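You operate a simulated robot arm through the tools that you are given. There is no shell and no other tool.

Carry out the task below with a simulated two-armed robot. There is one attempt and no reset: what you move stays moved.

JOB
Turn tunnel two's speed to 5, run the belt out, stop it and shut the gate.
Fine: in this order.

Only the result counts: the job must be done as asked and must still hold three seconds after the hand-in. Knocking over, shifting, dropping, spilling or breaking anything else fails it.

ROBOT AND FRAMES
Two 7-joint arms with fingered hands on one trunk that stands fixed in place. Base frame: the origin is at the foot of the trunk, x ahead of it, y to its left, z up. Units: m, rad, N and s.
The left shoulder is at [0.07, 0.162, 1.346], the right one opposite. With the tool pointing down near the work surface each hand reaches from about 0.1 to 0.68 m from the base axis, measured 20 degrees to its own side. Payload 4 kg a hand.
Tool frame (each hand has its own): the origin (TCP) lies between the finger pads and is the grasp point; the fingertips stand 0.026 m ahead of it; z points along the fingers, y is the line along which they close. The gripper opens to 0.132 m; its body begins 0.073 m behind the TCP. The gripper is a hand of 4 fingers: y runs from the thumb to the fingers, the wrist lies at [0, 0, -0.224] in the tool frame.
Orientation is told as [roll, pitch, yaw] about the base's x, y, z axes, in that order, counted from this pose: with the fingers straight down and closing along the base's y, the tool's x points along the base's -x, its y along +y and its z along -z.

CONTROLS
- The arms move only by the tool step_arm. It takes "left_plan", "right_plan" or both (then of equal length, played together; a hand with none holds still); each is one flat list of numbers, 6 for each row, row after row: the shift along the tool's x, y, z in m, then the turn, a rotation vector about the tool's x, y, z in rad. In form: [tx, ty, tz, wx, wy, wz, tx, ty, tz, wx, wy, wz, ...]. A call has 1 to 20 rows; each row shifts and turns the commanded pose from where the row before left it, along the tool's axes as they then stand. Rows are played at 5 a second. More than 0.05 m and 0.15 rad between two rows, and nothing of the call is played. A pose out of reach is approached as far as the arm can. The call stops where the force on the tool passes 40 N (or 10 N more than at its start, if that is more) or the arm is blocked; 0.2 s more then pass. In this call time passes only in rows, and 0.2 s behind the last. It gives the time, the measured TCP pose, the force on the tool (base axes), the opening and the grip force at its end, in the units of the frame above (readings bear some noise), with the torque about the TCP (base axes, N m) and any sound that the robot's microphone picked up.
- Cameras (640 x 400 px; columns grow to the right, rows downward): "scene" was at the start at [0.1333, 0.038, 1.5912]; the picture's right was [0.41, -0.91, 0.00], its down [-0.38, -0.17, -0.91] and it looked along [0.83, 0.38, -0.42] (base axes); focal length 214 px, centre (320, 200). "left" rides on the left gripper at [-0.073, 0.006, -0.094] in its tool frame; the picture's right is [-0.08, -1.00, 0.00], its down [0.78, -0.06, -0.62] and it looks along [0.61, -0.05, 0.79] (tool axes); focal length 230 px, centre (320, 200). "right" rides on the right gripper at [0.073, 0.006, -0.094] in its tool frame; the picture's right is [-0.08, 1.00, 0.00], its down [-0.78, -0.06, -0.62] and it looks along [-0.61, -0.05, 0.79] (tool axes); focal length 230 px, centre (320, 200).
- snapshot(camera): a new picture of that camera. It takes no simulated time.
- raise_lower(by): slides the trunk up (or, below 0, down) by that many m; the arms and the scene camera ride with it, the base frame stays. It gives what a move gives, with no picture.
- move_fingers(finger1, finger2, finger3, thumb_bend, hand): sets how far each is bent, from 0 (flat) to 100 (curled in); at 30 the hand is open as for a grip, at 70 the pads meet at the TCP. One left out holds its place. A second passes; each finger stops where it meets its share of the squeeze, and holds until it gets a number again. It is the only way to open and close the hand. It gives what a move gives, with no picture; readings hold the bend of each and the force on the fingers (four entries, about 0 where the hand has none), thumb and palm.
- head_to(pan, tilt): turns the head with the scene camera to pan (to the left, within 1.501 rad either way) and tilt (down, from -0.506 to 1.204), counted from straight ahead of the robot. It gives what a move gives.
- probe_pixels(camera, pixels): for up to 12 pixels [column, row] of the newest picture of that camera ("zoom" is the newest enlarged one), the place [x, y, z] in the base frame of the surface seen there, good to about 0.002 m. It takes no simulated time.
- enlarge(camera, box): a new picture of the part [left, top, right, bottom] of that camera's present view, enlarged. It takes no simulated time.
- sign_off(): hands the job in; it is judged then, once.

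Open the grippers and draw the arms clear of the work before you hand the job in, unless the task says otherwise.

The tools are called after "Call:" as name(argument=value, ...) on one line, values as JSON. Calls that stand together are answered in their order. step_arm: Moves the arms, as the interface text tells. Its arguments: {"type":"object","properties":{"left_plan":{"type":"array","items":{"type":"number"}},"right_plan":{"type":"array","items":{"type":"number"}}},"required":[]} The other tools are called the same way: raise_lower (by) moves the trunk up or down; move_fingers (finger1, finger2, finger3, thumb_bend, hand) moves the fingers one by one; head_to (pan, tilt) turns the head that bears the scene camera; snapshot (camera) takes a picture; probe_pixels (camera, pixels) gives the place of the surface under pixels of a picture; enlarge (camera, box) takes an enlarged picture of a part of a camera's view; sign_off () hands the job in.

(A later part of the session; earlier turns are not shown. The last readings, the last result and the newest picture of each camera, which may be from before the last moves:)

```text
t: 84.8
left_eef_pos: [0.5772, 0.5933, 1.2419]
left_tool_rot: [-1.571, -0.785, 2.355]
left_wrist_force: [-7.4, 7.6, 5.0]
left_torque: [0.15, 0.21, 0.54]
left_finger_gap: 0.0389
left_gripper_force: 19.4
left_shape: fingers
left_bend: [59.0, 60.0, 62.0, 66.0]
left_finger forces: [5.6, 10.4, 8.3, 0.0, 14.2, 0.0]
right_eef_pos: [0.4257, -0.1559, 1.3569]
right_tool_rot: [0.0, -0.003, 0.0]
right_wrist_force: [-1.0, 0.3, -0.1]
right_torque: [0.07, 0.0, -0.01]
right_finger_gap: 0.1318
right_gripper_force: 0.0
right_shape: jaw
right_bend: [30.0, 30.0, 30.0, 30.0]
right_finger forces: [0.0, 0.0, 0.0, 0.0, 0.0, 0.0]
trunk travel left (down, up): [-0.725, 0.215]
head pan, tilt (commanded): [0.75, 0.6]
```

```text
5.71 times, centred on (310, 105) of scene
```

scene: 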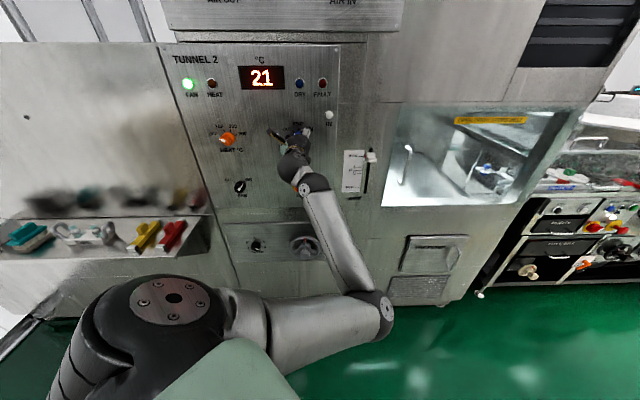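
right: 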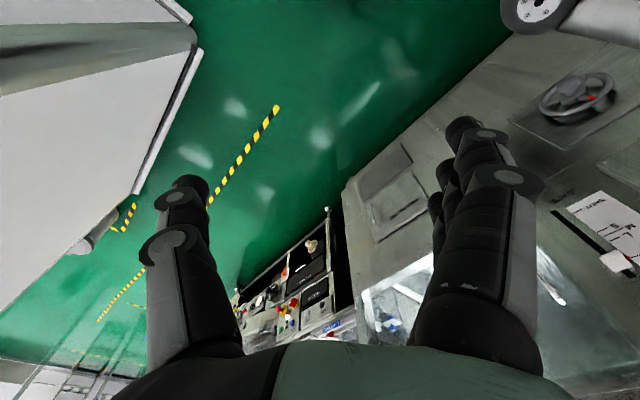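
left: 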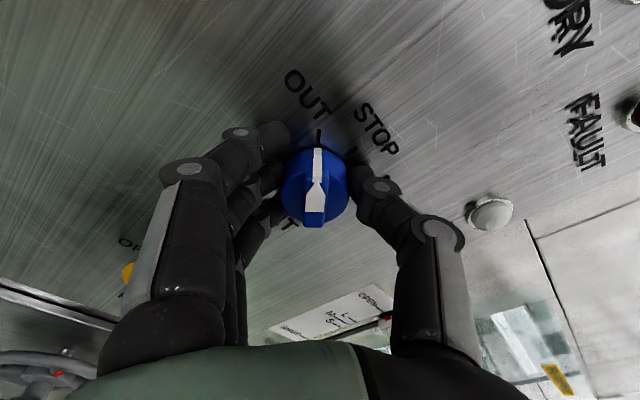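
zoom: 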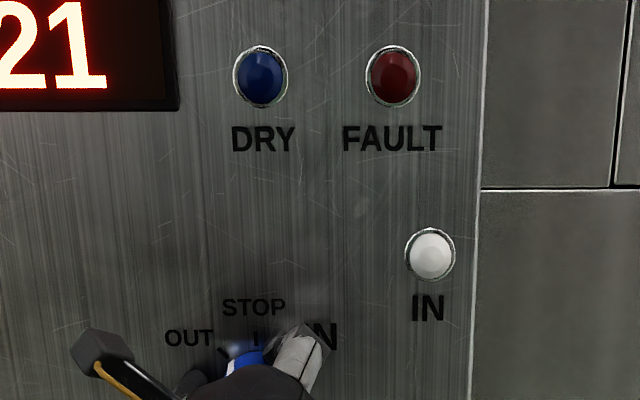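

I look at the belt region in stronger enlargement and probe some points on it, to see whether anything is on it or moving.

Call:
enlarge(camera="scene", box=[380, 110, 480, 210])

Call:
probe_pixels(camera="scene", pixels=[[395, 180], [395, 165], [420, 170], [430, 190], [450, 195], [460, 203], [400, 140], [430, 140], [465, 170], [485, 180], [470, 200], [412, 195]])

Call:
step_arm(left_plan=[0, 0, 0, 0, 0, 0, 0, 0, 0, 0, 0, 0])

Call:
enlarge(camera="scene", box=[380, 110, 480, 210])

```text
4.00 times, centred on (430, 160) of scene
```

zoom: 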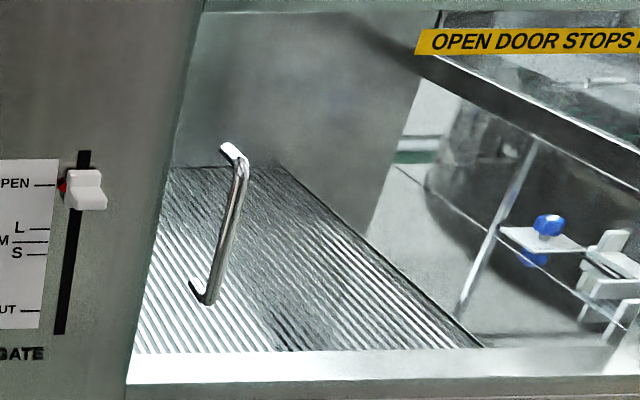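

```text
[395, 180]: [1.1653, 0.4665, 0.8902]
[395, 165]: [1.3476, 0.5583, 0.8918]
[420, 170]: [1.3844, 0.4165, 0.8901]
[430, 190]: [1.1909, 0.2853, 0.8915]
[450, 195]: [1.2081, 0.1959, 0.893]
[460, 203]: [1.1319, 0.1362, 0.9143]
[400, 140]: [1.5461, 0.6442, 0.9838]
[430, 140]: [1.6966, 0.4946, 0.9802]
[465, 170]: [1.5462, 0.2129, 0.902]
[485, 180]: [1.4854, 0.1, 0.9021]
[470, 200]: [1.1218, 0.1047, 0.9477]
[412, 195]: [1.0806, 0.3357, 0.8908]
```

```text
t: 85.4
left_eef_pos: [0.5765, 0.5937, 1.242]
left_tool_rot: [-1.57, -0.784, 2.355]
left_wrist_force: [-7.6, 7.6, 3.4]
left_torque: [0.15, 0.24, 0.54]
left_finger_gap: 0.039
left_gripper_force: 19.2
left_shape: fingers
left_bend: [59.0, 60.0, 62.0, 66.0]
left_finger forces: [5.6, 10.4, 8.2, 0.0, 14.2, 0.0]
right_eef_pos: [0.4245, -0.1569, 1.3578]
right_tool_rot: [0.0, -0.002, 0.001]
right_wrist_force: [-0.2, -0.3, 0.0]
right_torque: [-0.01, 0.01, 0.0]
right_finger_gap: 0.1317
right_gripper_force: 0.0
right_shape: jaw
right_bend: [30.0, 30.0, 30.0, 30.0]
right_finger forces: [0.0, 0.0, 0.0, 0.0, 0.1, 0.0]
trunk travel left (down, up): [-0.725, 0.215]
head pan, tilt (commanded): [0.75, 0.6]
```

```text
4.00 times, centred on (430, 160) of scene
```

zoom: 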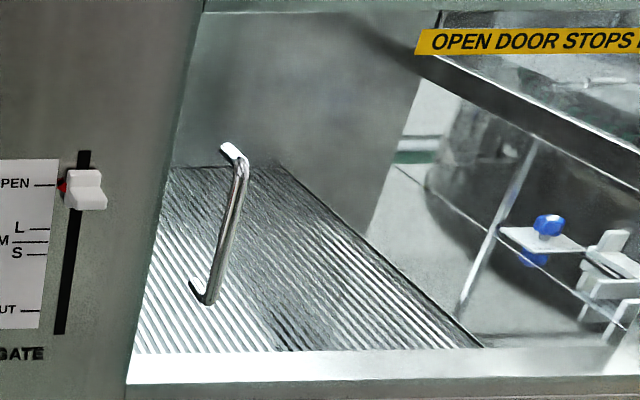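

The belt picture did not change between 84.8 s and 85.4 s, so it may have reached its end. I wait 4 more seconds and compare again.

Call:
step_arm(left_plan=[0, 0, 0, 0, 0, 0, 0, 0, 0, 0, 0, 0, 0, 0, 0, 0, 0, 0, 0, 0, 0, 0, 0, 0, 0, 0, 0, 0, 0, 0, 0, 0, 0, 0, 0, 0, 0, 0, 0, 0, 0, 0, 0, 0, 0, 0, 0, 0, 0, 0, 0, 0, 0, 0, 0, 0, 0, 0, 0, 0, 0, 0, 0, 0, 0, 0, 0, 0, 0, 0, 0, 0, 0, 0, 0, 0, 0, 0, 0, 0, 0, 0, 0, 0, 0, 0, 0, 0, 0, 0, 0, 0, 0, 0, 0, 0, 0, 0, 0, 0, 0, 0, 0, 0, 0, 0, 0, 0, 0, 0, 0, 0, 0, 0, 0, 0, 0, 0, 0, 0])

Call:
enlarge(camera="scene", box=[380, 110, 480, 210])

Call:
snapshot(camera="left")

```text
t: 89.6
left_eef_pos: [0.5769, 0.5951, 1.2421]
left_tool_rot: [-1.572, -0.784, 2.354]
left_wrist_force: [-8.1, 6.7, 2.9]
left_torque: [0.19, 0.2, 0.52]
left_finger_gap: 0.0388
left_gripper_force: 19.3
left_shape: fingers
left_bend: [59.0, 60.0, 62.0, 66.0]
left_finger forces: [5.6, 10.3, 8.4, 0.0, 14.2, 0.1]
right_eef_pos: [0.4251, -0.1559, 1.3567]
right_tool_rot: [0.0, -0.002, 0.0]
right_wrist_force: [-0.4, -0.1, 0.2]
right_torque: [-0.02, -0.03, 0.03]
right_finger_gap: 0.1319
right_gripper_force: 0.0
right_shape: jaw
right_bend: [30.0, 30.0, 30.0, 30.0]
right_finger forces: [0.0, 0.1, 0.0, 0.0, 0.0, 0.1]
trunk travel left (down, up): [-0.725, 0.215]
head pan, tilt (commanded): [0.75, 0.6]
```

```text
4.00 times, centred on (430, 160) of scene
```

zoom: 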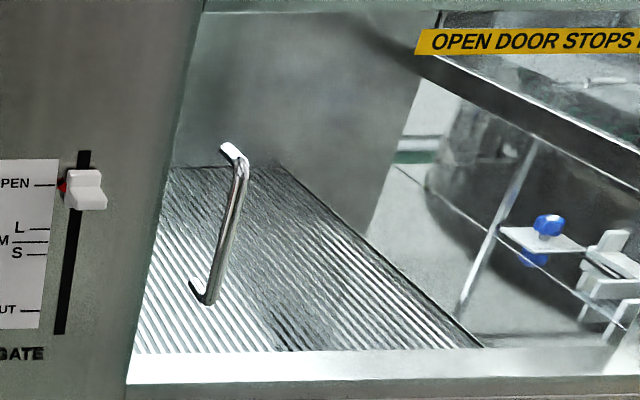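

```text
taken
```

left: 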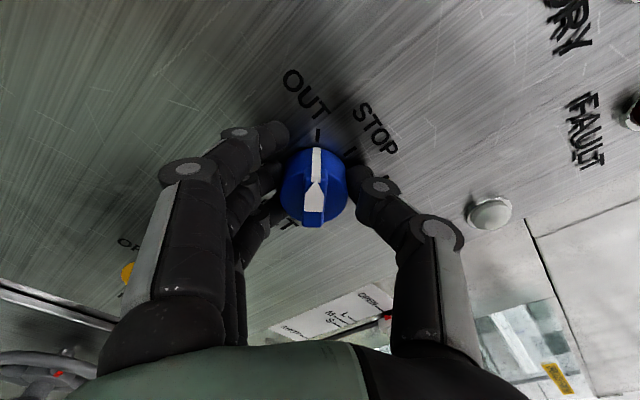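

At t=38.9 the trunk and head stood just as now, so I take the same enlargements again for a direct comparison with the picture before the run.

Call:
enlarge(camera="scene", box=[370, 95, 590, 215])

Call:
enlarge(camera="scene", box=[380, 130, 460, 210])

```text
2.91 times, centred on (480, 155) of scene
```

zoom: 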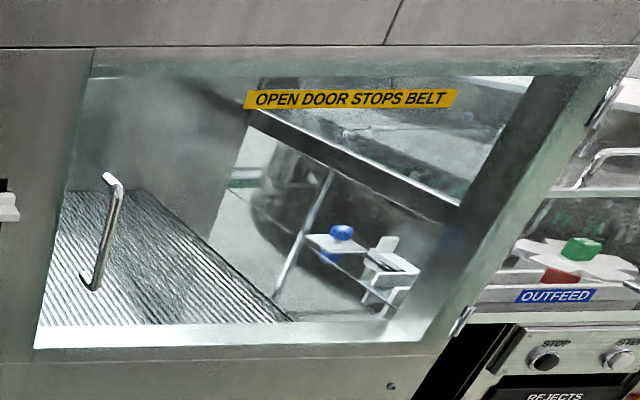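

```text
5.00 times, centred on (420, 170) of scene
```

zoom: 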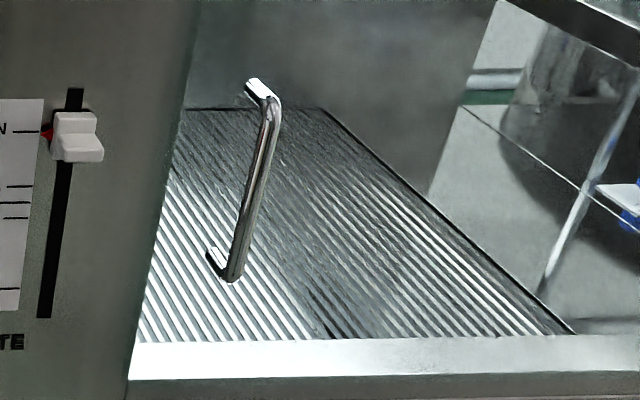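

Compared with before, the ribs have shifted out to the right edge and are now at rest, and the IN lamp is off: the belt has run out. I turn the knob back +45° to STOP.

Call:
step_arm(left_plan=[0, 0, 0, 0, 0, 0.1309, 0, 0, 0, 0, 0, 0.1309, 0, 0, 0, 0, 0, 0.1309, 0, 0, 0, 0, 0, 0.1309, 0, 0, 0, 0, 0, 0.1309, 0, 0, 0, 0, 0, 0.1309])

Call:
snapshot(camera="left")

Call:
enlarge(camera="left", box=[250, 80, 390, 240])

```text
t: 91.0
left_eef_pos: [0.5798, 0.5904, 1.241]
left_tool_rot: [1.189, -1.569, -0.407]
left_wrist_force: [-1.9, -3.2, 1.8]
left_torque: [0.09, -0.33, 0.55]
left_finger_gap: 0.0455
left_gripper_force: 23.2
left_shape: fingers
left_bend: [57.0, 60.0, 62.0, 65.0]
left_finger forces: [12.5, 7.5, 7.5, 0.0, 18.6, 0.1]
right_eef_pos: [0.4243, -0.1578, 1.3576]
right_tool_rot: [0.002, -0.001, -0.001]
right_wrist_force: [-1.0, 0.8, -0.1]
right_torque: [0.01, -0.03, -0.02]
right_finger_gap: 0.1321
right_gripper_force: 0.0
right_shape: jaw
right_bend: [30.0, 30.0, 30.0, 30.0]
right_finger forces: [0.0, 0.1, 0.0, 0.0, 0.1, 0.1]
trunk travel left (down, up): [-0.725, 0.215]
head pan, tilt (commanded): [0.75, 0.6]
```

```text
taken
```

left: 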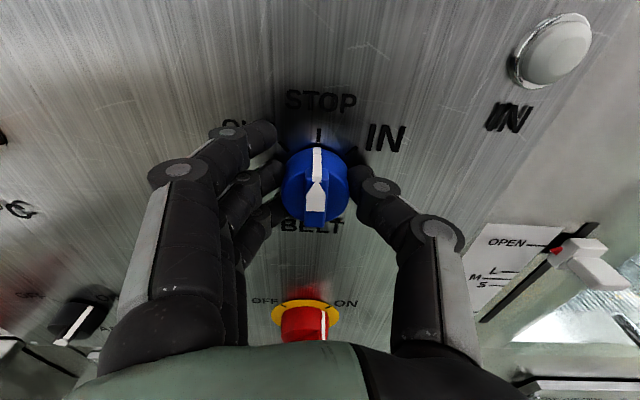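

```text
2.50 times, centred on (320, 160) of left
```

zoom: 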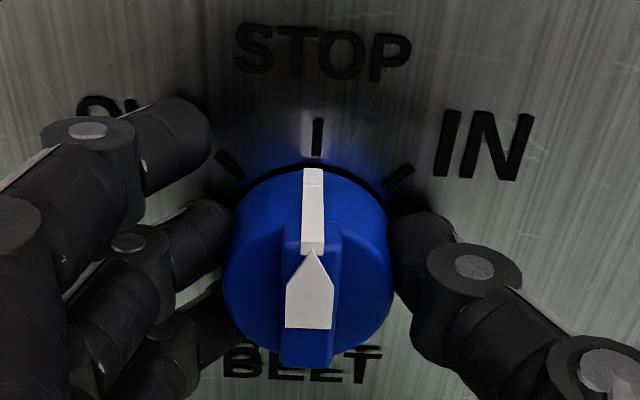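

The pointer is at STOP and the IN lamp stays dark. I release the knob by opening the fingers and back away.

Call:
move_fingers(hand="left", finger1=42, finger2=42, finger3=42, thumb_bend=42)

Call:
step_arm(left_plan=[0, 0, -0.03, 0, 0, 0, 0, 0, -0.03, 0, 0, 0])

Call:
snapshot(camera="left")

Call:
enlarge(camera="left", box=[250, 60, 390, 190])

```text
t: 92.0
left_eef_pos: [0.5787, 0.5925, 1.2422]
left_tool_rot: [-0.034, -1.568, 0.816]
left_wrist_force: [-0.4, -0.7, 0.1]
left_torque: [-0.02, -0.01, 0.0]
left_finger_gap: 0.0971
left_gripper_force: 0.4
left_shape: fingers
left_bend: [42.0, 42.0, 42.0, 42.0]
left_finger forces: [0.1, 0.2, 0.3, 0.0, 0.3, 0.1]
right_eef_pos: [0.427, -0.1574, 1.3572]
right_tool_rot: [0.002, 0.0, 0.001]
right_wrist_force: [0.2, 0.7, -0.1]
right_torque: [0.01, 0.0, -0.02]
right_finger_gap: 0.1317
right_gripper_force: 0.1
right_shape: jaw
right_bend: [30.0, 30.0, 30.0, 30.0]
right_finger forces: [0.0, 0.0, 0.0, 0.0, 0.0, 0.1]
trunk travel left (down, up): [-0.725, 0.215]
head pan, tilt (commanded): [0.75, 0.6]
```

```text
t: 92.6
left_eef_pos: [0.5349, 0.5488, 1.2423]
left_tool_rot: [2.716, -1.571, -1.932]
left_wrist_force: [0.2, -0.4, 1.6]
left_torque: [-0.04, 0.0, -0.01]
left_finger_gap: 0.0969
left_gripper_force: 0.0
left_shape: fingers
left_bend: [42.0, 42.0, 42.0, 42.0]
left_finger forces: [0.1, 0.0, 0.0, 0.0, 0.1, 0.0]
right_eef_pos: [0.4261, -0.1579, 1.3565]
right_tool_rot: [0.004, -0.002, 0.0]
right_wrist_force: [0.3, -0.1, -0.4]
right_torque: [0.05, -0.02, 0.03]
right_finger_gap: 0.1318
right_gripper_force: 0.0
right_shape: jaw
right_bend: [30.0, 30.0, 30.0, 30.0]
right_finger forces: [0.0, 0.1, 0.0, 0.0, 0.0, 0.0]
trunk travel left (down, up): [-0.725, 0.215]
head pan, tilt (commanded): [0.75, 0.6]
```

```text
taken
```

left: 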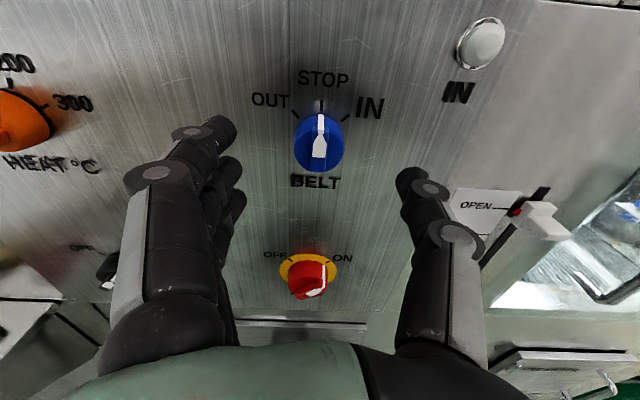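

```text
3.08 times, centred on (320, 125) of left
```

zoom: 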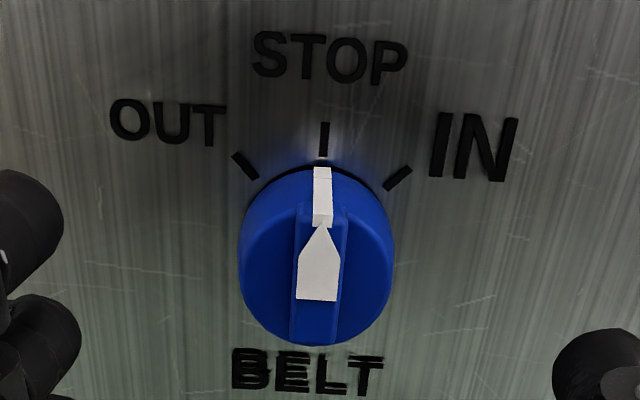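

BELT is exactly on STOP. Next the gate: I enlarge the slider in the scene view and probe its handle and scale marks.

Call:
enlarge(camera="scene", box=[335, 140, 395, 205])

Call:
probe_pixels(camera="zoom", pixels=[[320, 120], [350, 150], [330, 100], [290, 130], [270, 280], [300, 300], [330, 95], [250, 130], [310, 200], [360, 130], [320, 155], [400, 250]])

```text
6.15 times, centred on (365, 172) of scene
```

zoom: 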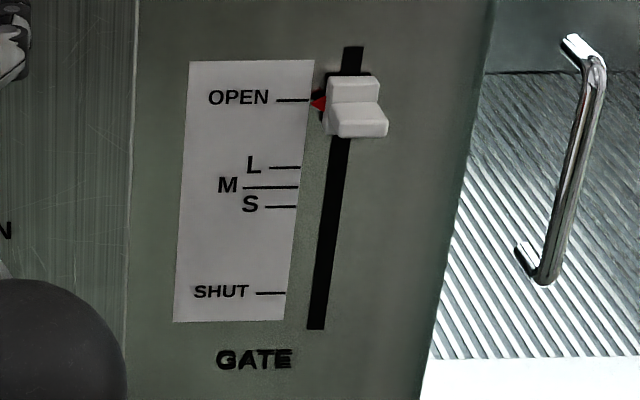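

```text
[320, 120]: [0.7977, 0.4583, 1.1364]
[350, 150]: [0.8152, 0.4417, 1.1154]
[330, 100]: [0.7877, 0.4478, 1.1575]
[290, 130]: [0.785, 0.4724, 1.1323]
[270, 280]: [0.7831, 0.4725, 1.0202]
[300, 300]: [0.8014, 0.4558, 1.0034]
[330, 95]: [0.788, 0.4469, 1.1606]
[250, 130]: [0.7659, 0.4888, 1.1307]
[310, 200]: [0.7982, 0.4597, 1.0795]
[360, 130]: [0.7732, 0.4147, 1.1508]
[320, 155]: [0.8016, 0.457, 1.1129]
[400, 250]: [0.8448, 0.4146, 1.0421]
```

The gate must travel from OPEN (z≈1.155) down to SHUT (z≈1.01); its handle stands at s≈−0.25 with front d≈0.84. I check where the left elbow is, relative to the right hand, before moving right.

Call:
snapshot(camera="scene")

Call:
probe_pixels(camera="scene", pixels=[[355, 320], [330, 250], [300, 330], [310, 190], [295, 165], [180, 300]])

```text
taken
```

scene: 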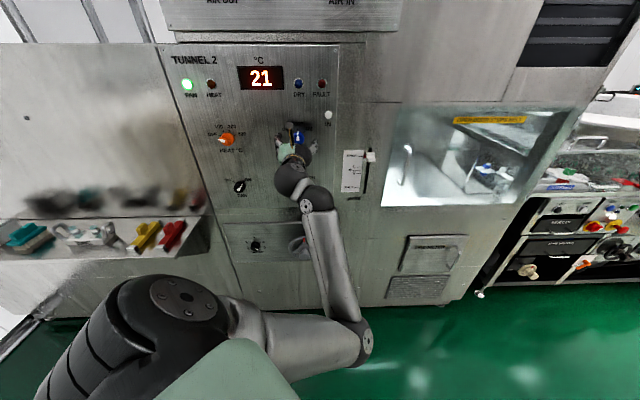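

```text
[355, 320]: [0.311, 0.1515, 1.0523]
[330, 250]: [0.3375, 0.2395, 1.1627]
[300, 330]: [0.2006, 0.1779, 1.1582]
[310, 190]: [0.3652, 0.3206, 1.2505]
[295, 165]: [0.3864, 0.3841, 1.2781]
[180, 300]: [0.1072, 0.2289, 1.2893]
```

The elbow is at z≈1.05, well below the right hand. I lower the trunk by 0.1 m so the gate's travel lies near shoulder height, then slide the hand right toward the gate in front of the panel.

Call:
raise_lower(by=-0.1)

Call:
step_arm(left_plan=[-0.0035, -0.04, 0, 0, 0, 0, -0.0035, -0.04, 0, 0, 0, 0, -0.0035, -0.04, 0, 0, 0, 0, 0, -0.04, 0, 0, 0, 0])

Call:
snapshot(camera="scene")

Call:
snapshot(camera="left")

```text
t: 93.9
left_eef_pos: [0.5369, 0.551, 1.1399]
left_tool_rot: [-0.39, -1.571, 1.173]
left_wrist_force: [0.1, 0.3, 0.9]
left_torque: [-0.01, -0.01, -0.01]
left_finger_gap: 0.097
left_gripper_force: 0.0
left_shape: fingers
left_bend: [42.0, 42.0, 42.0, 42.0]
left_finger forces: [0.1, 0.0, 0.0, 0.0, 0.0, 0.0]
right_eef_pos: [0.427, -0.157, 1.2568]
right_tool_rot: [0.002, 0.001, 0.0]
right_wrist_force: [-0.2, -0.4, 0.7]
right_torque: [-0.02, 0.02, -0.01]
right_finger_gap: 0.1317
right_gripper_force: 0.1
right_shape: jaw
right_bend: [30.0, 30.0, 30.0, 30.0]
right_finger forces: [0.1, 0.1, 0.0, 0.0, 0.1, 0.0]
trunk travel left (down, up): [-0.625, 0.315]
head pan, tilt (commanded): [0.75, 0.6]
```

```text
t: 95.1
left_eef_pos: [0.6373, 0.4679, 1.1765]
left_tool_rot: [3.069, -1.521, -2.229]
left_wrist_force: [0.0, -0.2, -1.1]
left_torque: [0.01, -0.01, -0.04]
left_finger_gap: 0.097
left_gripper_force: 0.0
left_shape: fingers
left_bend: [42.0, 42.0, 42.0, 42.0]
left_finger forces: [0.0, 0.0, 0.0, 0.0, 0.1, 0.0]
right_eef_pos: [0.4264, -0.1557, 1.2568]
right_tool_rot: [0.002, -0.002, 0.0]
right_wrist_force: [0.8, 0.6, -0.5]
right_torque: [0.0, -0.03, 0.0]
right_finger_gap: 0.132
right_gripper_force: 0.2
right_shape: jaw
right_bend: [30.0, 30.0, 30.0, 30.0]
right_finger forces: [0.0, 0.0, 0.1, 0.0, 0.0, 0.0]
trunk travel left (down, up): [-0.625, 0.315]
head pan, tilt (commanded): [0.75, 0.6]
stopped in row 4 (left hand): the arm was blocked; the commanded pose is now the measured one
```

```text
taken
```

scene: 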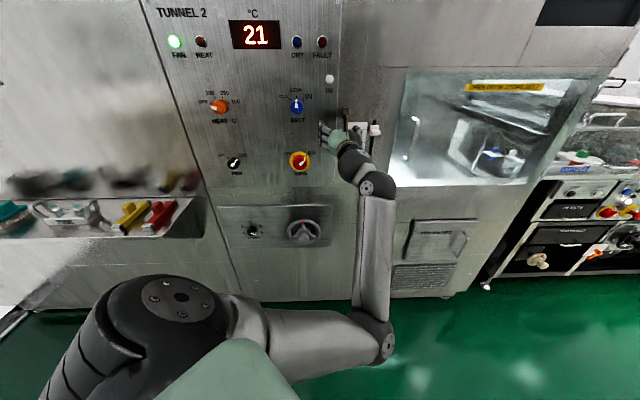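

```text
taken
```

left: 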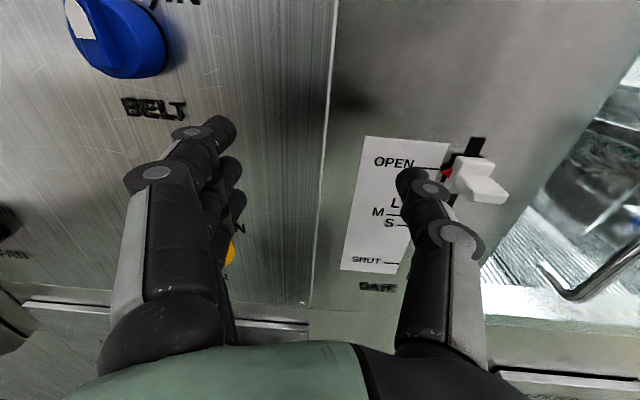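

Blocked at s≈−0.12 (the upper arm crossing the chest). Yawing the hand right about its wrist brings the fingers to the gate without moving the wrist further; I turn ~22° about tool x that way.

Call:
step_arm(left_plan=[0, -0.0292, -0.0019, 0.1309, 0, 0, 0, -0.0292, -0.0019, 0.1309, 0, 0, 0, -0.0292, -0.0019, 0.1309, 0, 0])

Call:
snapshot(camera="left")

Call:
snapshot(camera="scene")

```text
t: 95.9
left_eef_pos: [0.6867, 0.405, 1.1861]
left_tool_rot: [2.666, -1.503, -2.208]
left_wrist_force: [0.4, 0.6, 0.9]
left_torque: [-0.01, -0.01, -0.01]
left_finger_gap: 0.0969
left_gripper_force: 0.0
left_shape: fingers
left_bend: [42.0, 42.0, 42.0, 42.0]
left_finger forces: [0.0, 0.1, 0.0, 0.1, 0.0, 0.1]
right_eef_pos: [0.4262, -0.1572, 1.2564]
right_tool_rot: [0.002, 0.0, -0.001]
right_wrist_force: [1.1, 0.4, -0.2]
right_torque: [0.02, 0.01, 0.0]
right_finger_gap: 0.1319
right_gripper_force: 0.0
right_shape: jaw
right_bend: [30.0, 30.0, 30.0, 30.0]
right_finger forces: [0.0, 0.0, 0.0, 0.0, 0.0, 0.0]
trunk travel left (down, up): [-0.625, 0.315]
head pan, tilt (commanded): [0.75, 0.6]
```

```text
taken
```

left: 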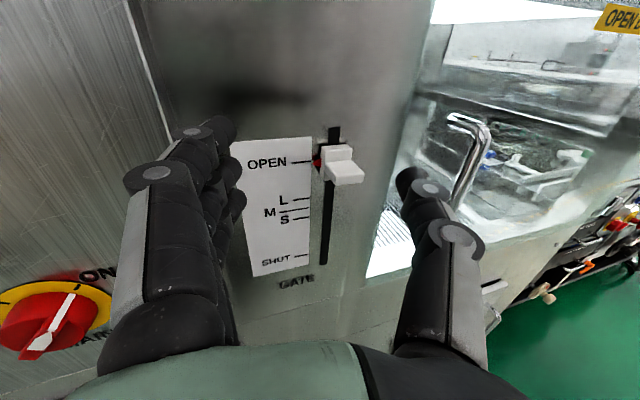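

```text
taken
```

scene: 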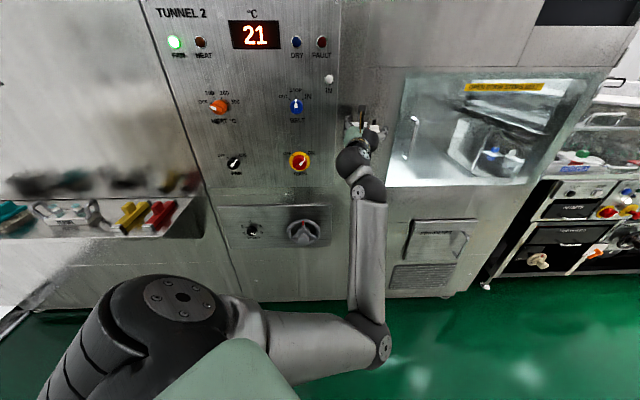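

The gate handle is now right ahead of the hand at (340,165). I enlarge and probe it to get its exact shape.

Call:
enlarge(camera="left", box=[240, 110, 400, 290])

Call:
probe_pixels(camera="left", pixels=[[335, 155], [345, 165], [360, 172], [340, 180], [325, 165], [330, 150], [350, 150], [318, 161], [300, 161], [300, 256], [325, 255], [345, 178]])

```text
2.22 times, centred on (320, 200) of left
```

zoom: 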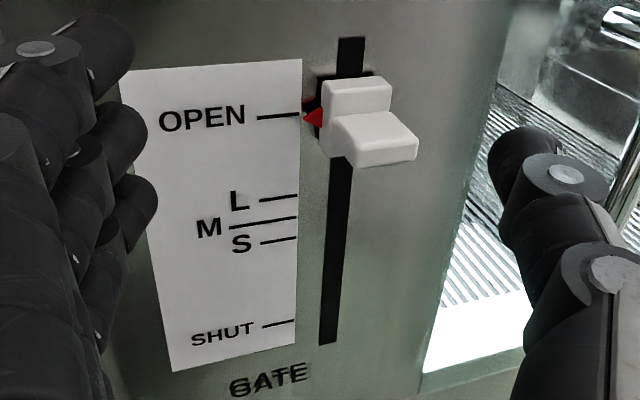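

```text
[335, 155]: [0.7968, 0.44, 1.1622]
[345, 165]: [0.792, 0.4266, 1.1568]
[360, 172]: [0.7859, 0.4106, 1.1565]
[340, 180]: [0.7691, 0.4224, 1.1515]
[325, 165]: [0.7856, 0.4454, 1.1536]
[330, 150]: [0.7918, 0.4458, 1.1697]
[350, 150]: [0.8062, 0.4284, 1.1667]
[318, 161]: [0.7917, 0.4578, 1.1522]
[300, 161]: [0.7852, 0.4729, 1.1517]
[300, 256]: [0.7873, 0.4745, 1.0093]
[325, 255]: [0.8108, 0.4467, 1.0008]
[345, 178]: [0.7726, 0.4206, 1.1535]
```

The lever's ledge is ~27 mm wide centred at s≈−0.2555, z≈1.150, front d≈0.8425; SHUT tick at z≈1.009 (travel ≈0.142 m). I move the hand to in front of it (d≈0.80) by the computed tool shift.

Call:
step_arm(left_plan=[0.0187, -0.0227, 0.0212, 0, 0, 0, 0.0187, -0.0227, 0.0212, 0, 0, 0])

Call:
snapshot(camera="left")

Call:
snapshot(camera="scene")

```text
t: 96.5
left_eef_pos: [0.7467, 0.3887, 1.145]
left_tool_rot: [2.48, -1.498, -2.019]
left_wrist_force: [-0.4, 0.2, 0.2]
left_torque: [-0.02, -0.01, -0.01]
left_finger_gap: 0.097
left_gripper_force: 0.0
left_shape: fingers
left_bend: [42.0, 42.0, 42.0, 42.0]
left_finger forces: [0.0, 0.1, 0.0, 0.0, 0.0, 0.0]
right_eef_pos: [0.4265, -0.1587, 1.2566]
right_tool_rot: [0.005, 0.0, 0.0]
right_wrist_force: [-0.2, 0.3, -0.4]
right_torque: [0.0, 0.01, 0.06]
right_finger_gap: 0.1319
right_gripper_force: 0.1
right_shape: jaw
right_bend: [30.0, 30.0, 30.0, 30.0]
right_finger forces: [0.0, 0.0, 0.1, 0.0, 0.0, 0.0]
trunk travel left (down, up): [-0.625, 0.315]
head pan, tilt (commanded): [0.75, 0.6]
```

```text
taken
```

left: 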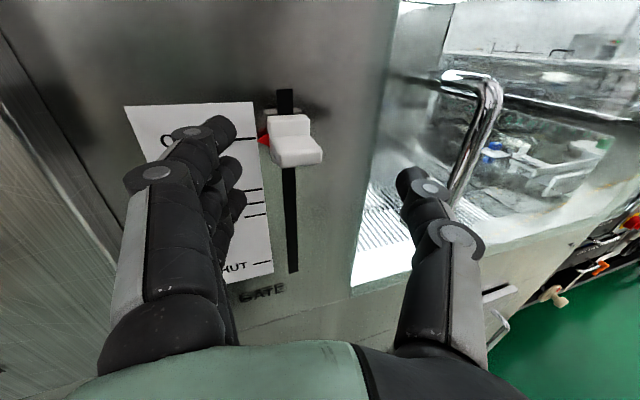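

```text
taken
```

scene: 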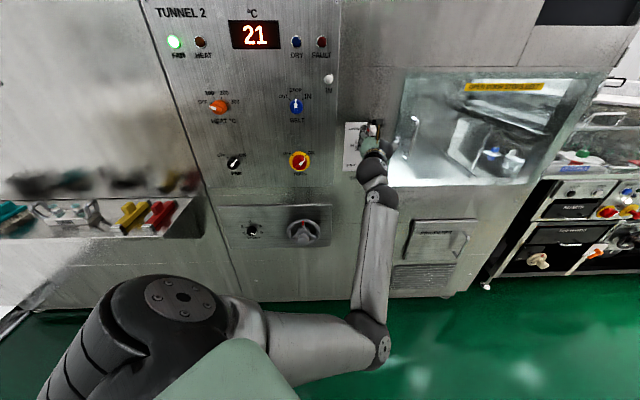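

The hand is in front of the lever (d≈0.803, s≈−0.253, z≈1.145). I narrow the fingers to ~0.06 m and advance 0.032 m along the panel normal so that the pads flank the ledge.

Call:
move_fingers(hand="left", finger1=53, finger2=53, finger3=53, thumb_bend=53)

Call:
step_arm(left_plan=[-0.0014, 0.004, 0.0157, 0, 0, 0, -0.0014, 0.004, 0.0157, 0, 0, 0])

Call:
snapshot(camera="left")

```text
t: 97.5
left_eef_pos: [0.7457, 0.3898, 1.1444]
left_tool_rot: [2.483, -1.501, -2.015]
left_wrist_force: [0.5, 0.2, 0.0]
left_torque: [-0.02, -0.01, -0.01]
left_finger_gap: 0.0618
left_gripper_force: 0.0
left_shape: fingers
left_bend: [53.0, 53.0, 53.0, 53.0]
left_finger forces: [0.0, 0.1, 0.0, 0.0, 0.0, 0.0]
right_eef_pos: [0.4262, -0.1549, 1.2571]
right_tool_rot: [0.001, 0.0, 0.001]
right_wrist_force: [0.0, 0.3, 0.2]
right_torque: [-0.01, 0.01, 0.01]
right_finger_gap: 0.1317
right_gripper_force: 0.1
right_shape: jaw
right_bend: [30.0, 30.0, 30.0, 30.0]
right_finger forces: [0.0, 0.0, 0.0, 0.1, 0.1, 0.1]
trunk travel left (down, up): [-0.625, 0.315]
head pan, tilt (commanded): [0.75, 0.6]
```

```text
t: 98.1
left_eef_pos: [0.773, 0.393, 1.1383]
left_tool_rot: [2.784, -1.534, -2.344]
left_wrist_force: [-13.5, -4.0, -7.1]
left_torque: [-0.38, -0.03, 0.6]
left_finger_gap: 0.0612
left_gripper_force: 9.5
left_shape: fingers
left_bend: [53.0, 53.0, 53.0, 53.0]
left_finger forces: [4.9, 14.0, 0.0, 0.0, 0.0, 0.1]
right_eef_pos: [0.4234, -0.156, 1.2574]
right_tool_rot: [0.0, -0.001, 0.001]
right_wrist_force: [0.3, -0.6, -1.0]
right_torque: [0.0, 0.01, 0.0]
right_finger_gap: 0.1319
right_gripper_force: 0.0
right_shape: jaw
right_bend: [30.0, 30.0, 30.0, 30.0]
right_finger forces: [0.0, 0.1, 0.1, 0.0, 0.0, 0.1]
trunk travel left (down, up): [-0.625, 0.315]
head pan, tilt (commanded): [0.75, 0.6]
```

```text
taken
```

left: 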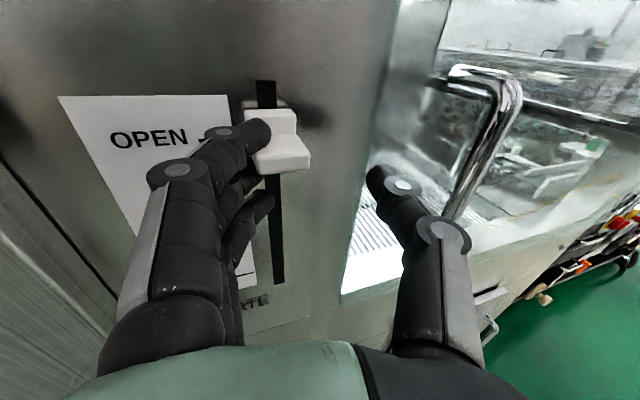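

Finger 2 ran against the ledge (14 N), as the hand drifted to s≈−0.269. I back off 2 cm and look at the pose before re-centring.

Call:
step_arm(left_plan=[0, 0, -0.02, 0, 0, 0])

Call:
snapshot(camera="left")

Call:
enlarge(camera="left", box=[200, 60, 400, 300])

```text
t: 98.5
left_eef_pos: [0.755, 0.3923, 1.1499]
left_tool_rot: [2.755, -1.511, -2.302]
left_wrist_force: [0.1, -0.6, 0.0]
left_torque: [0.02, 0.0, 0.01]
left_finger_gap: 0.0613
left_gripper_force: 0.1
left_shape: fingers
left_bend: [53.0, 53.0, 53.0, 53.0]
left_finger forces: [0.1, 0.0, 0.0, 0.0, 0.0, 0.0]
right_eef_pos: [0.425, -0.158, 1.2579]
right_tool_rot: [0.002, -0.002, -0.001]
right_wrist_force: [0.2, 0.4, 0.2]
right_torque: [-0.01, 0.01, 0.01]
right_finger_gap: 0.1318
right_gripper_force: 0.1
right_shape: jaw
right_bend: [30.0, 30.0, 30.0, 30.0]
right_finger forces: [0.1, 0.1, 0.0, 0.0, 0.0, 0.0]
trunk travel left (down, up): [-0.625, 0.315]
head pan, tilt (commanded): [0.75, 0.6]
```

```text
taken
```

left: 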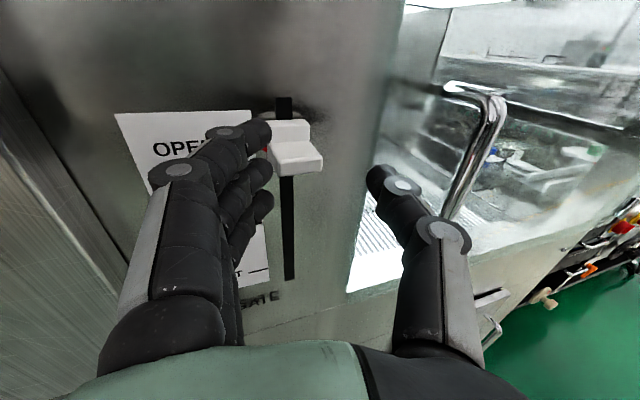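

```text
1.67 times, centred on (300, 180) of left
```

zoom: 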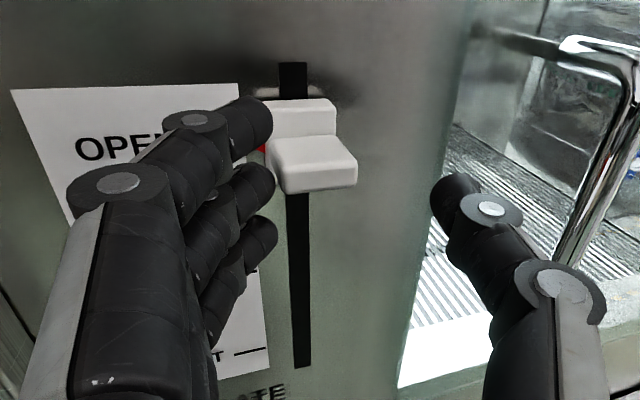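

Now d≈0.811, s≈−0.2565. I shift left ~12 mm so both sides clear the ledge, then check the pose.

Call:
step_arm(left_plan=[0, 0.0125, -0.004, 0, 0, 0])

Call:
snapshot(camera="left")

```text
t: 98.9
left_eef_pos: [0.7452, 0.3997, 1.1483]
left_tool_rot: [2.732, -1.517, -2.282]
left_wrist_force: [-0.3, -0.3, 0.0]
left_torque: [0.01, 0.02, 0.02]
left_finger_gap: 0.0614
left_gripper_force: 0.1
left_shape: fingers
left_bend: [53.0, 53.0, 53.0, 53.0]
left_finger forces: [0.0, 0.0, 0.0, 0.0, 0.0, 0.0]
right_eef_pos: [0.4273, -0.1576, 1.2581]
right_tool_rot: [0.002, 0.001, 0.0]
right_wrist_force: [0.5, 0.4, -0.3]
right_torque: [-0.03, 0.02, -0.05]
right_finger_gap: 0.1318
right_gripper_force: 0.0
right_shape: jaw
right_bend: [30.0, 30.0, 30.0, 30.0]
right_finger forces: [0.0, 0.0, 0.0, 0.0, 0.1, 0.0]
trunk travel left (down, up): [-0.625, 0.315]
head pan, tilt (commanded): [0.75, 0.6]
```

```text
taken
```

left: 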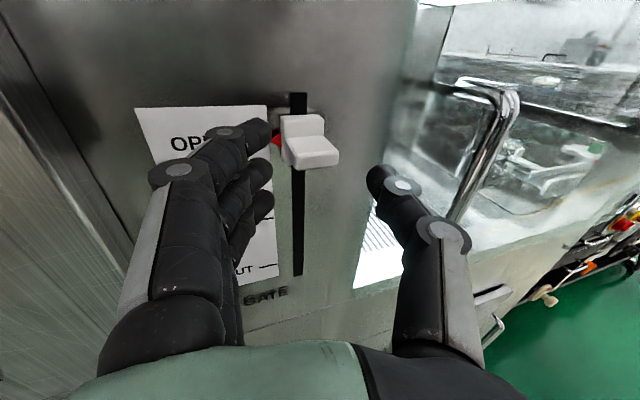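

Now s≈−0.244, d≈0.810. I advance 0.026 m along the panel normal.

Call:
step_arm(left_plan=[0, 0.0042, 0.0123, 0, 0, 0, 0, 0.0042, 0.0123, 0, 0, 0])

Call:
snapshot(camera="left")

```text
t: 99.5
left_eef_pos: [0.7679, 0.4107, 1.1408]
left_tool_rot: [2.678, -1.529, -2.238]
left_wrist_force: [0.1, -0.3, 0.4]
left_torque: [0.01, 0.0, 0.02]
left_finger_gap: 0.0613
left_gripper_force: 0.1
left_shape: fingers
left_bend: [53.0, 53.0, 53.0, 53.0]
left_finger forces: [0.0, 0.0, 0.1, 0.1, 0.0, 0.0]
right_eef_pos: [0.4284, -0.1576, 1.2568]
right_tool_rot: [0.001, 0.0, -0.001]
right_wrist_force: [0.0, 0.0, 0.4]
right_torque: [-0.02, -0.02, 0.0]
right_finger_gap: 0.1319
right_gripper_force: 0.0
right_shape: jaw
right_bend: [30.0, 30.0, 30.0, 30.0]
right_finger forces: [0.1, 0.1, 0.1, 0.0, 0.0, 0.0]
trunk travel left (down, up): [-0.625, 0.315]
head pan, tilt (commanded): [0.75, 0.6]
```

```text
taken
```

left: 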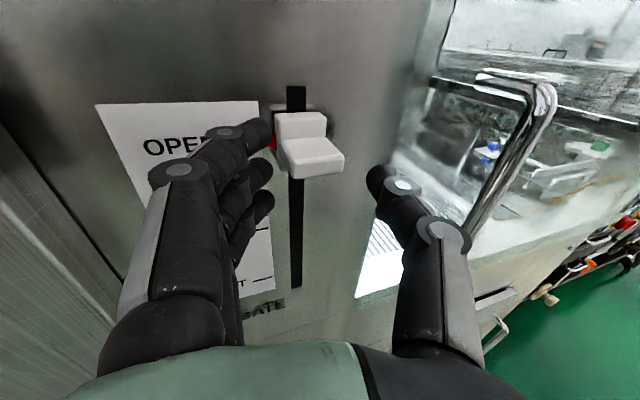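

No contact, both sides flank the ledge (d≈0.833, s≈−0.253). I raise the hand ~9 mm to centre finger 2 on the ledge, and then close finger 2 and the thumb on it.

Call:
step_arm(left_plan=[-0.0095, 0.002, 0, 0, 0, 0])

Call:
move_fingers(hand="left", finger2=64, thumb_bend=64)

Call:
snapshot(camera="left")

Call:
enlarge(camera="left", box=[200, 60, 400, 260])

```text
t: 99.9
left_eef_pos: [0.7664, 0.4129, 1.1505]
left_tool_rot: [2.683, -1.53, -2.245]
left_wrist_force: [0.2, 0.2, -0.4]
left_torque: [0.03, -0.01, -0.02]
left_finger_gap: 0.0614
left_gripper_force: 0.1
left_shape: fingers
left_bend: [53.0, 53.0, 53.0, 53.0]
left_finger forces: [0.0, 0.0, 0.0, 0.0, 0.0, 0.0]
right_eef_pos: [0.4274, -0.1575, 1.2573]
right_tool_rot: [0.002, 0.003, 0.0]
right_wrist_force: [-0.2, -0.2, -0.9]
right_torque: [0.01, -0.01, 0.03]
right_finger_gap: 0.132
right_gripper_force: 0.0
right_shape: jaw
right_bend: [30.0, 30.0, 30.0, 30.0]
right_finger forces: [0.0, 0.0, 0.0, 0.0, 0.0, 0.0]
trunk travel left (down, up): [-0.625, 0.315]
head pan, tilt (commanded): [0.75, 0.6]
```

```text
t: 100.9
left_eef_pos: [0.7653, 0.412, 1.1504]
left_tool_rot: [2.688, -1.53, -2.249]
left_wrist_force: [-0.3, 0.8, -1.1]
left_torque: [-0.03, 0.03, 0.05]
left_finger_gap: 0.0478
left_gripper_force: 3.5
left_shape: fingers
left_bend: [53.0, 60.0, 53.0, 62.0]
left_finger forces: [0.0, 3.3, 0.0, 0.0, 3.0, 0.0]
right_eef_pos: [0.4275, -0.1573, 1.2572]
right_tool_rot: [0.001, 0.001, -0.001]
right_wrist_force: [-0.4, -0.8, 0.3]
right_torque: [-0.04, -0.03, 0.03]
right_finger_gap: 0.1321
right_gripper_force: 0.0
right_shape: jaw
right_bend: [30.0, 30.0, 30.0, 30.0]
right_finger forces: [0.0, 0.1, 0.1, 0.1, 0.0, 0.0]
trunk travel left (down, up): [-0.625, 0.315]
head pan, tilt (commanded): [0.75, 0.6]
```

```text
taken
```

left: 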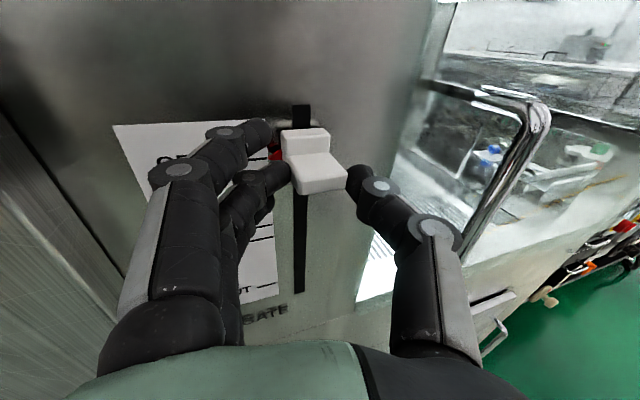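

```text
2.00 times, centred on (300, 160) of left
```

zoom: 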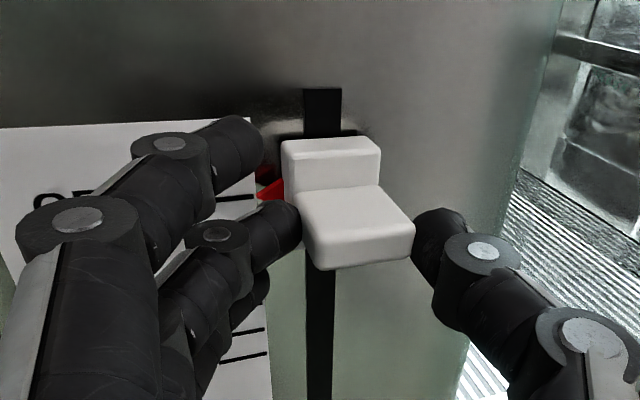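

Finger 2 and the thumb touch both sides of the ledge (≈3 N). I squeeze harder.

Call:
move_fingers(hand="left", finger2=78, thumb_bend=78)

Call:
step_arm(left_plan=[0.01, 0, 0, 0, 0, 0, 0.01, 0, 0, 0, 0, 0])

Call:
snapshot(camera="left")

```text
t: 101.9
left_eef_pos: [0.7678, 0.4104, 1.1511]
left_tool_rot: [2.634, -1.527, -2.198]
left_wrist_force: [10.3, -4.5, 2.0]
left_torque: [0.03, -0.04, 0.16]
left_finger_gap: 0.044
left_gripper_force: 15.3
left_shape: fingers
left_bend: [53.0, 61.0, 53.0, 67.0]
left_finger forces: [0.0, 9.9, 0.0, 0.0, 20.9, 0.0]
right_eef_pos: [0.428, -0.1586, 1.256]
right_tool_rot: [0.004, 0.0, 0.0]
right_wrist_force: [-0.6, -0.1, -0.1]
right_torque: [0.02, 0.01, -0.01]
right_finger_gap: 0.132
right_gripper_force: 0.0
right_shape: jaw
right_bend: [30.0, 30.0, 30.0, 30.0]
right_finger forces: [0.0, 0.0, 0.0, 0.0, 0.1, 0.0]
trunk travel left (down, up): [-0.625, 0.315]
head pan, tilt (commanded): [0.75, 0.6]
```

```text
t: 102.5
left_eef_pos: [0.7677, 0.411, 1.1295]
left_tool_rot: [2.608, -1.529, -2.17]
left_wrist_force: [7.0, -8.2, -1.8]
left_torque: [-0.03, 0.05, 0.14]
left_finger_gap: 0.0441
left_gripper_force: 15.4
left_shape: fingers
left_bend: [53.0, 61.0, 53.0, 67.0]
left_finger forces: [0.1, 9.8, 0.0, 0.0, 20.8, 0.0]
right_eef_pos: [0.4273, -0.1588, 1.2556]
right_tool_rot: [0.004, 0.003, 0.001]
right_wrist_force: [0.6, -0.2, -1.6]
right_torque: [0.02, 0.01, -0.01]
right_finger_gap: 0.1322
right_gripper_force: 0.1
right_shape: jaw
right_bend: [30.0, 30.0, 30.0, 30.0]
right_finger forces: [0.0, 0.0, 0.1, 0.0, 0.1, 0.0]
trunk travel left (down, up): [-0.625, 0.315]
head pan, tilt (commanded): [0.75, 0.6]
```

```text
taken
```

left: 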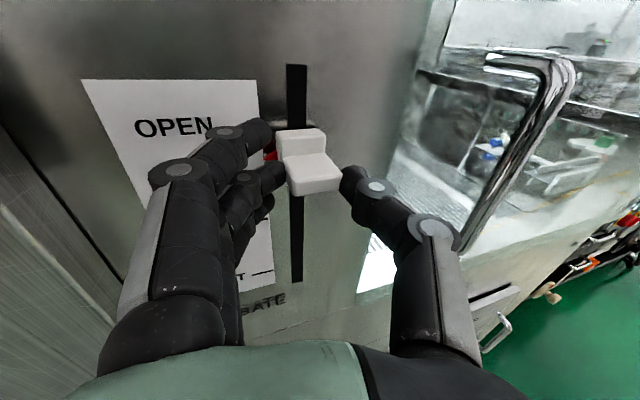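

The lever follows (down ~21 mm). I continue straight down 0.08 m with the compensated direction.

Call:
step_arm(left_plan=[0.01996, -0.0004, -0.0007, 0, 0, 0, 0.01996, -0.0004, -0.0007, 0, 0, 0, 0.01996, -0.0004, -0.0007, 0, 0, 0, 0.01996, -0.0004, -0.0007, 0, 0, 0])

Call:
snapshot(camera="left")

Call:
enlarge(camera="scene", box=[325, 100, 415, 200])

```text
t: 103.5
left_eef_pos: [0.7667, 0.4158, 1.0596]
left_tool_rot: [2.682, -1.515, -2.237]
left_wrist_force: [1.8, -21.4, -3.1]
left_torque: [-0.06, 0.04, -0.24]
left_finger_gap: 0.0478
left_gripper_force: 15.4
left_shape: fingers
left_bend: [53.0, 63.0, 53.0, 67.0]
left_finger forces: [0.0, 7.3, 0.0, 0.0, 24.0, 0.0]
right_eef_pos: [0.4273, -0.1602, 1.2559]
right_tool_rot: [0.006, -0.001, -0.001]
right_wrist_force: [-0.1, 0.6, 0.2]
right_torque: [-0.01, 0.01, 0.0]
right_finger_gap: 0.1319
right_gripper_force: 0.1
right_shape: jaw
right_bend: [30.0, 30.0, 30.0, 30.0]
right_finger forces: [0.0, 0.1, 0.1, 0.0, 0.0, 0.1]
trunk travel left (down, up): [-0.625, 0.315]
head pan, tilt (commanded): [0.75, 0.6]
```

```text
taken
```

left: 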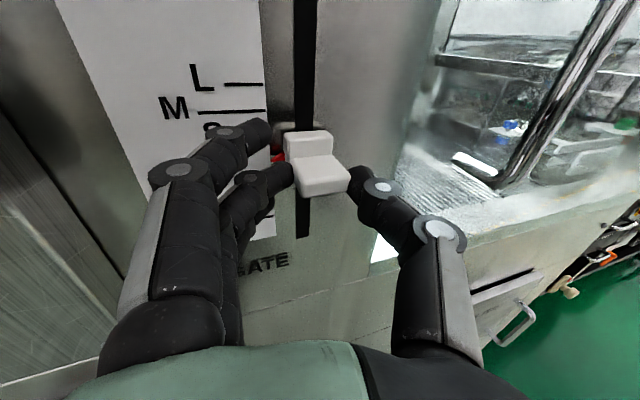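

```text
4.00 times, centred on (370, 150) of scene
```

zoom: 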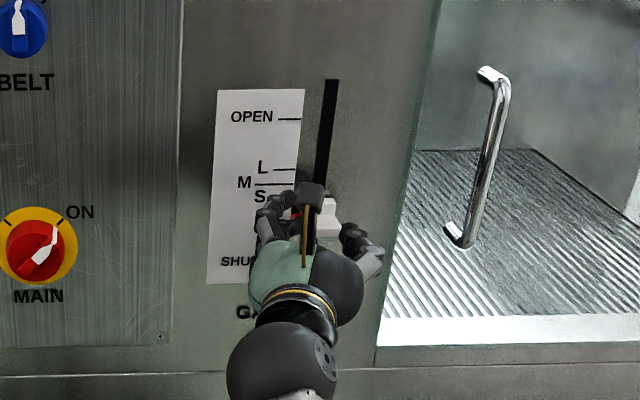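

The lever is now at about z≈1.06 with a side force of 21 N. I correct 5 mm to the right and go on down 0.034 m.

Call:
step_arm(left_plan=[0.017, -0.005, -0.0006, 0, 0, 0, 0.017, -0.001, -0.0006, 0, 0, 0])

Call:
snapshot(camera="left")

Call:
snapshot(camera="scene")

```text
t: 104.1
left_eef_pos: [0.7671, 0.4176, 1.0365]
left_tool_rot: [2.757, -1.499, -2.304]
left_wrist_force: [-8.3, -24.9, -2.1]
left_torque: [0.0, 0.04, -0.22]
left_finger_gap: 0.0479
left_gripper_force: 17.3
left_shape: fingers
left_bend: [53.0, 65.0, 53.0, 67.0]
left_finger forces: [0.0, 11.5, 0.0, 0.0, 23.0, 0.1]
right_eef_pos: [0.4258, -0.1619, 1.2577]
right_tool_rot: [0.005, -0.002, 0.0]
right_wrist_force: [0.3, 0.0, 0.0]
right_torque: [0.01, 0.0, 0.01]
right_finger_gap: 0.1321
right_gripper_force: 0.0
right_shape: jaw
right_bend: [30.0, 30.0, 30.0, 30.0]
right_finger forces: [0.0, 0.0, 0.0, 0.0, 0.0, 0.1]
trunk travel left (down, up): [-0.625, 0.315]
head pan, tilt (commanded): [0.75, 0.6]
```

```text
taken
```

left: 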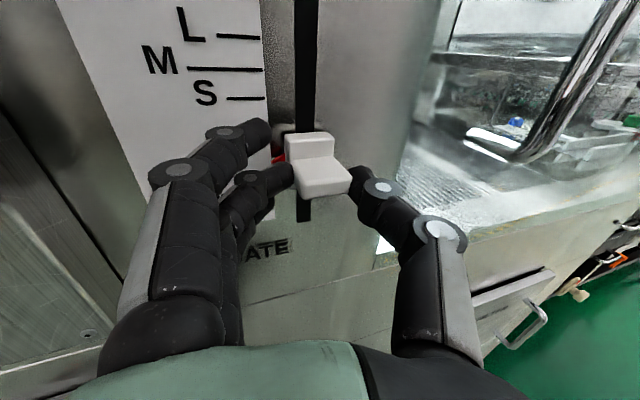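

```text
taken
```

scene: 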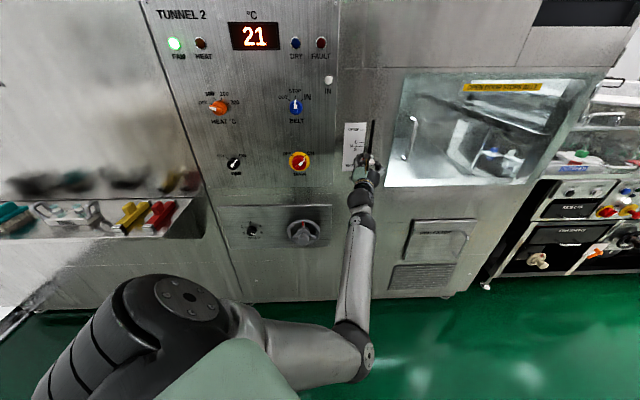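

The arm nears its limit and drifts left (25 N sideways). I relieve that sideways by 8 mm, then use the trunk for the rest of the way down.

Call:
step_arm(left_plan=[0, -0.007, 0, 0, 0, 0])

```text
t: 104.5
left_eef_pos: [0.7695, 0.4153, 1.0363]
left_tool_rot: [2.709, -1.491, -2.249]
left_wrist_force: [-9.6, -18.8, -3.1]
left_torque: [-0.08, 0.01, -0.02]
left_finger_gap: 0.0469
left_gripper_force: 17.0
left_shape: fingers
left_bend: [53.0, 65.0, 53.0, 68.0]
left_finger forces: [0.0, 13.0, 0.0, 0.0, 20.1, 0.0]
right_eef_pos: [0.4263, -0.1611, 1.2569]
right_tool_rot: [0.006, -0.003, 0.001]
right_wrist_force: [-0.4, 0.1, -0.7]
right_torque: [0.0, 0.01, -0.05]
right_finger_gap: 0.1318
right_gripper_force: 0.0
right_shape: jaw
right_bend: [30.0, 30.0, 30.0, 30.0]
right_finger forces: [0.0, 0.0, 0.1, 0.0, 0.0, 0.0]
trunk travel left (down, up): [-0.625, 0.315]
head pan, tilt (commanded): [0.75, 0.6]
```

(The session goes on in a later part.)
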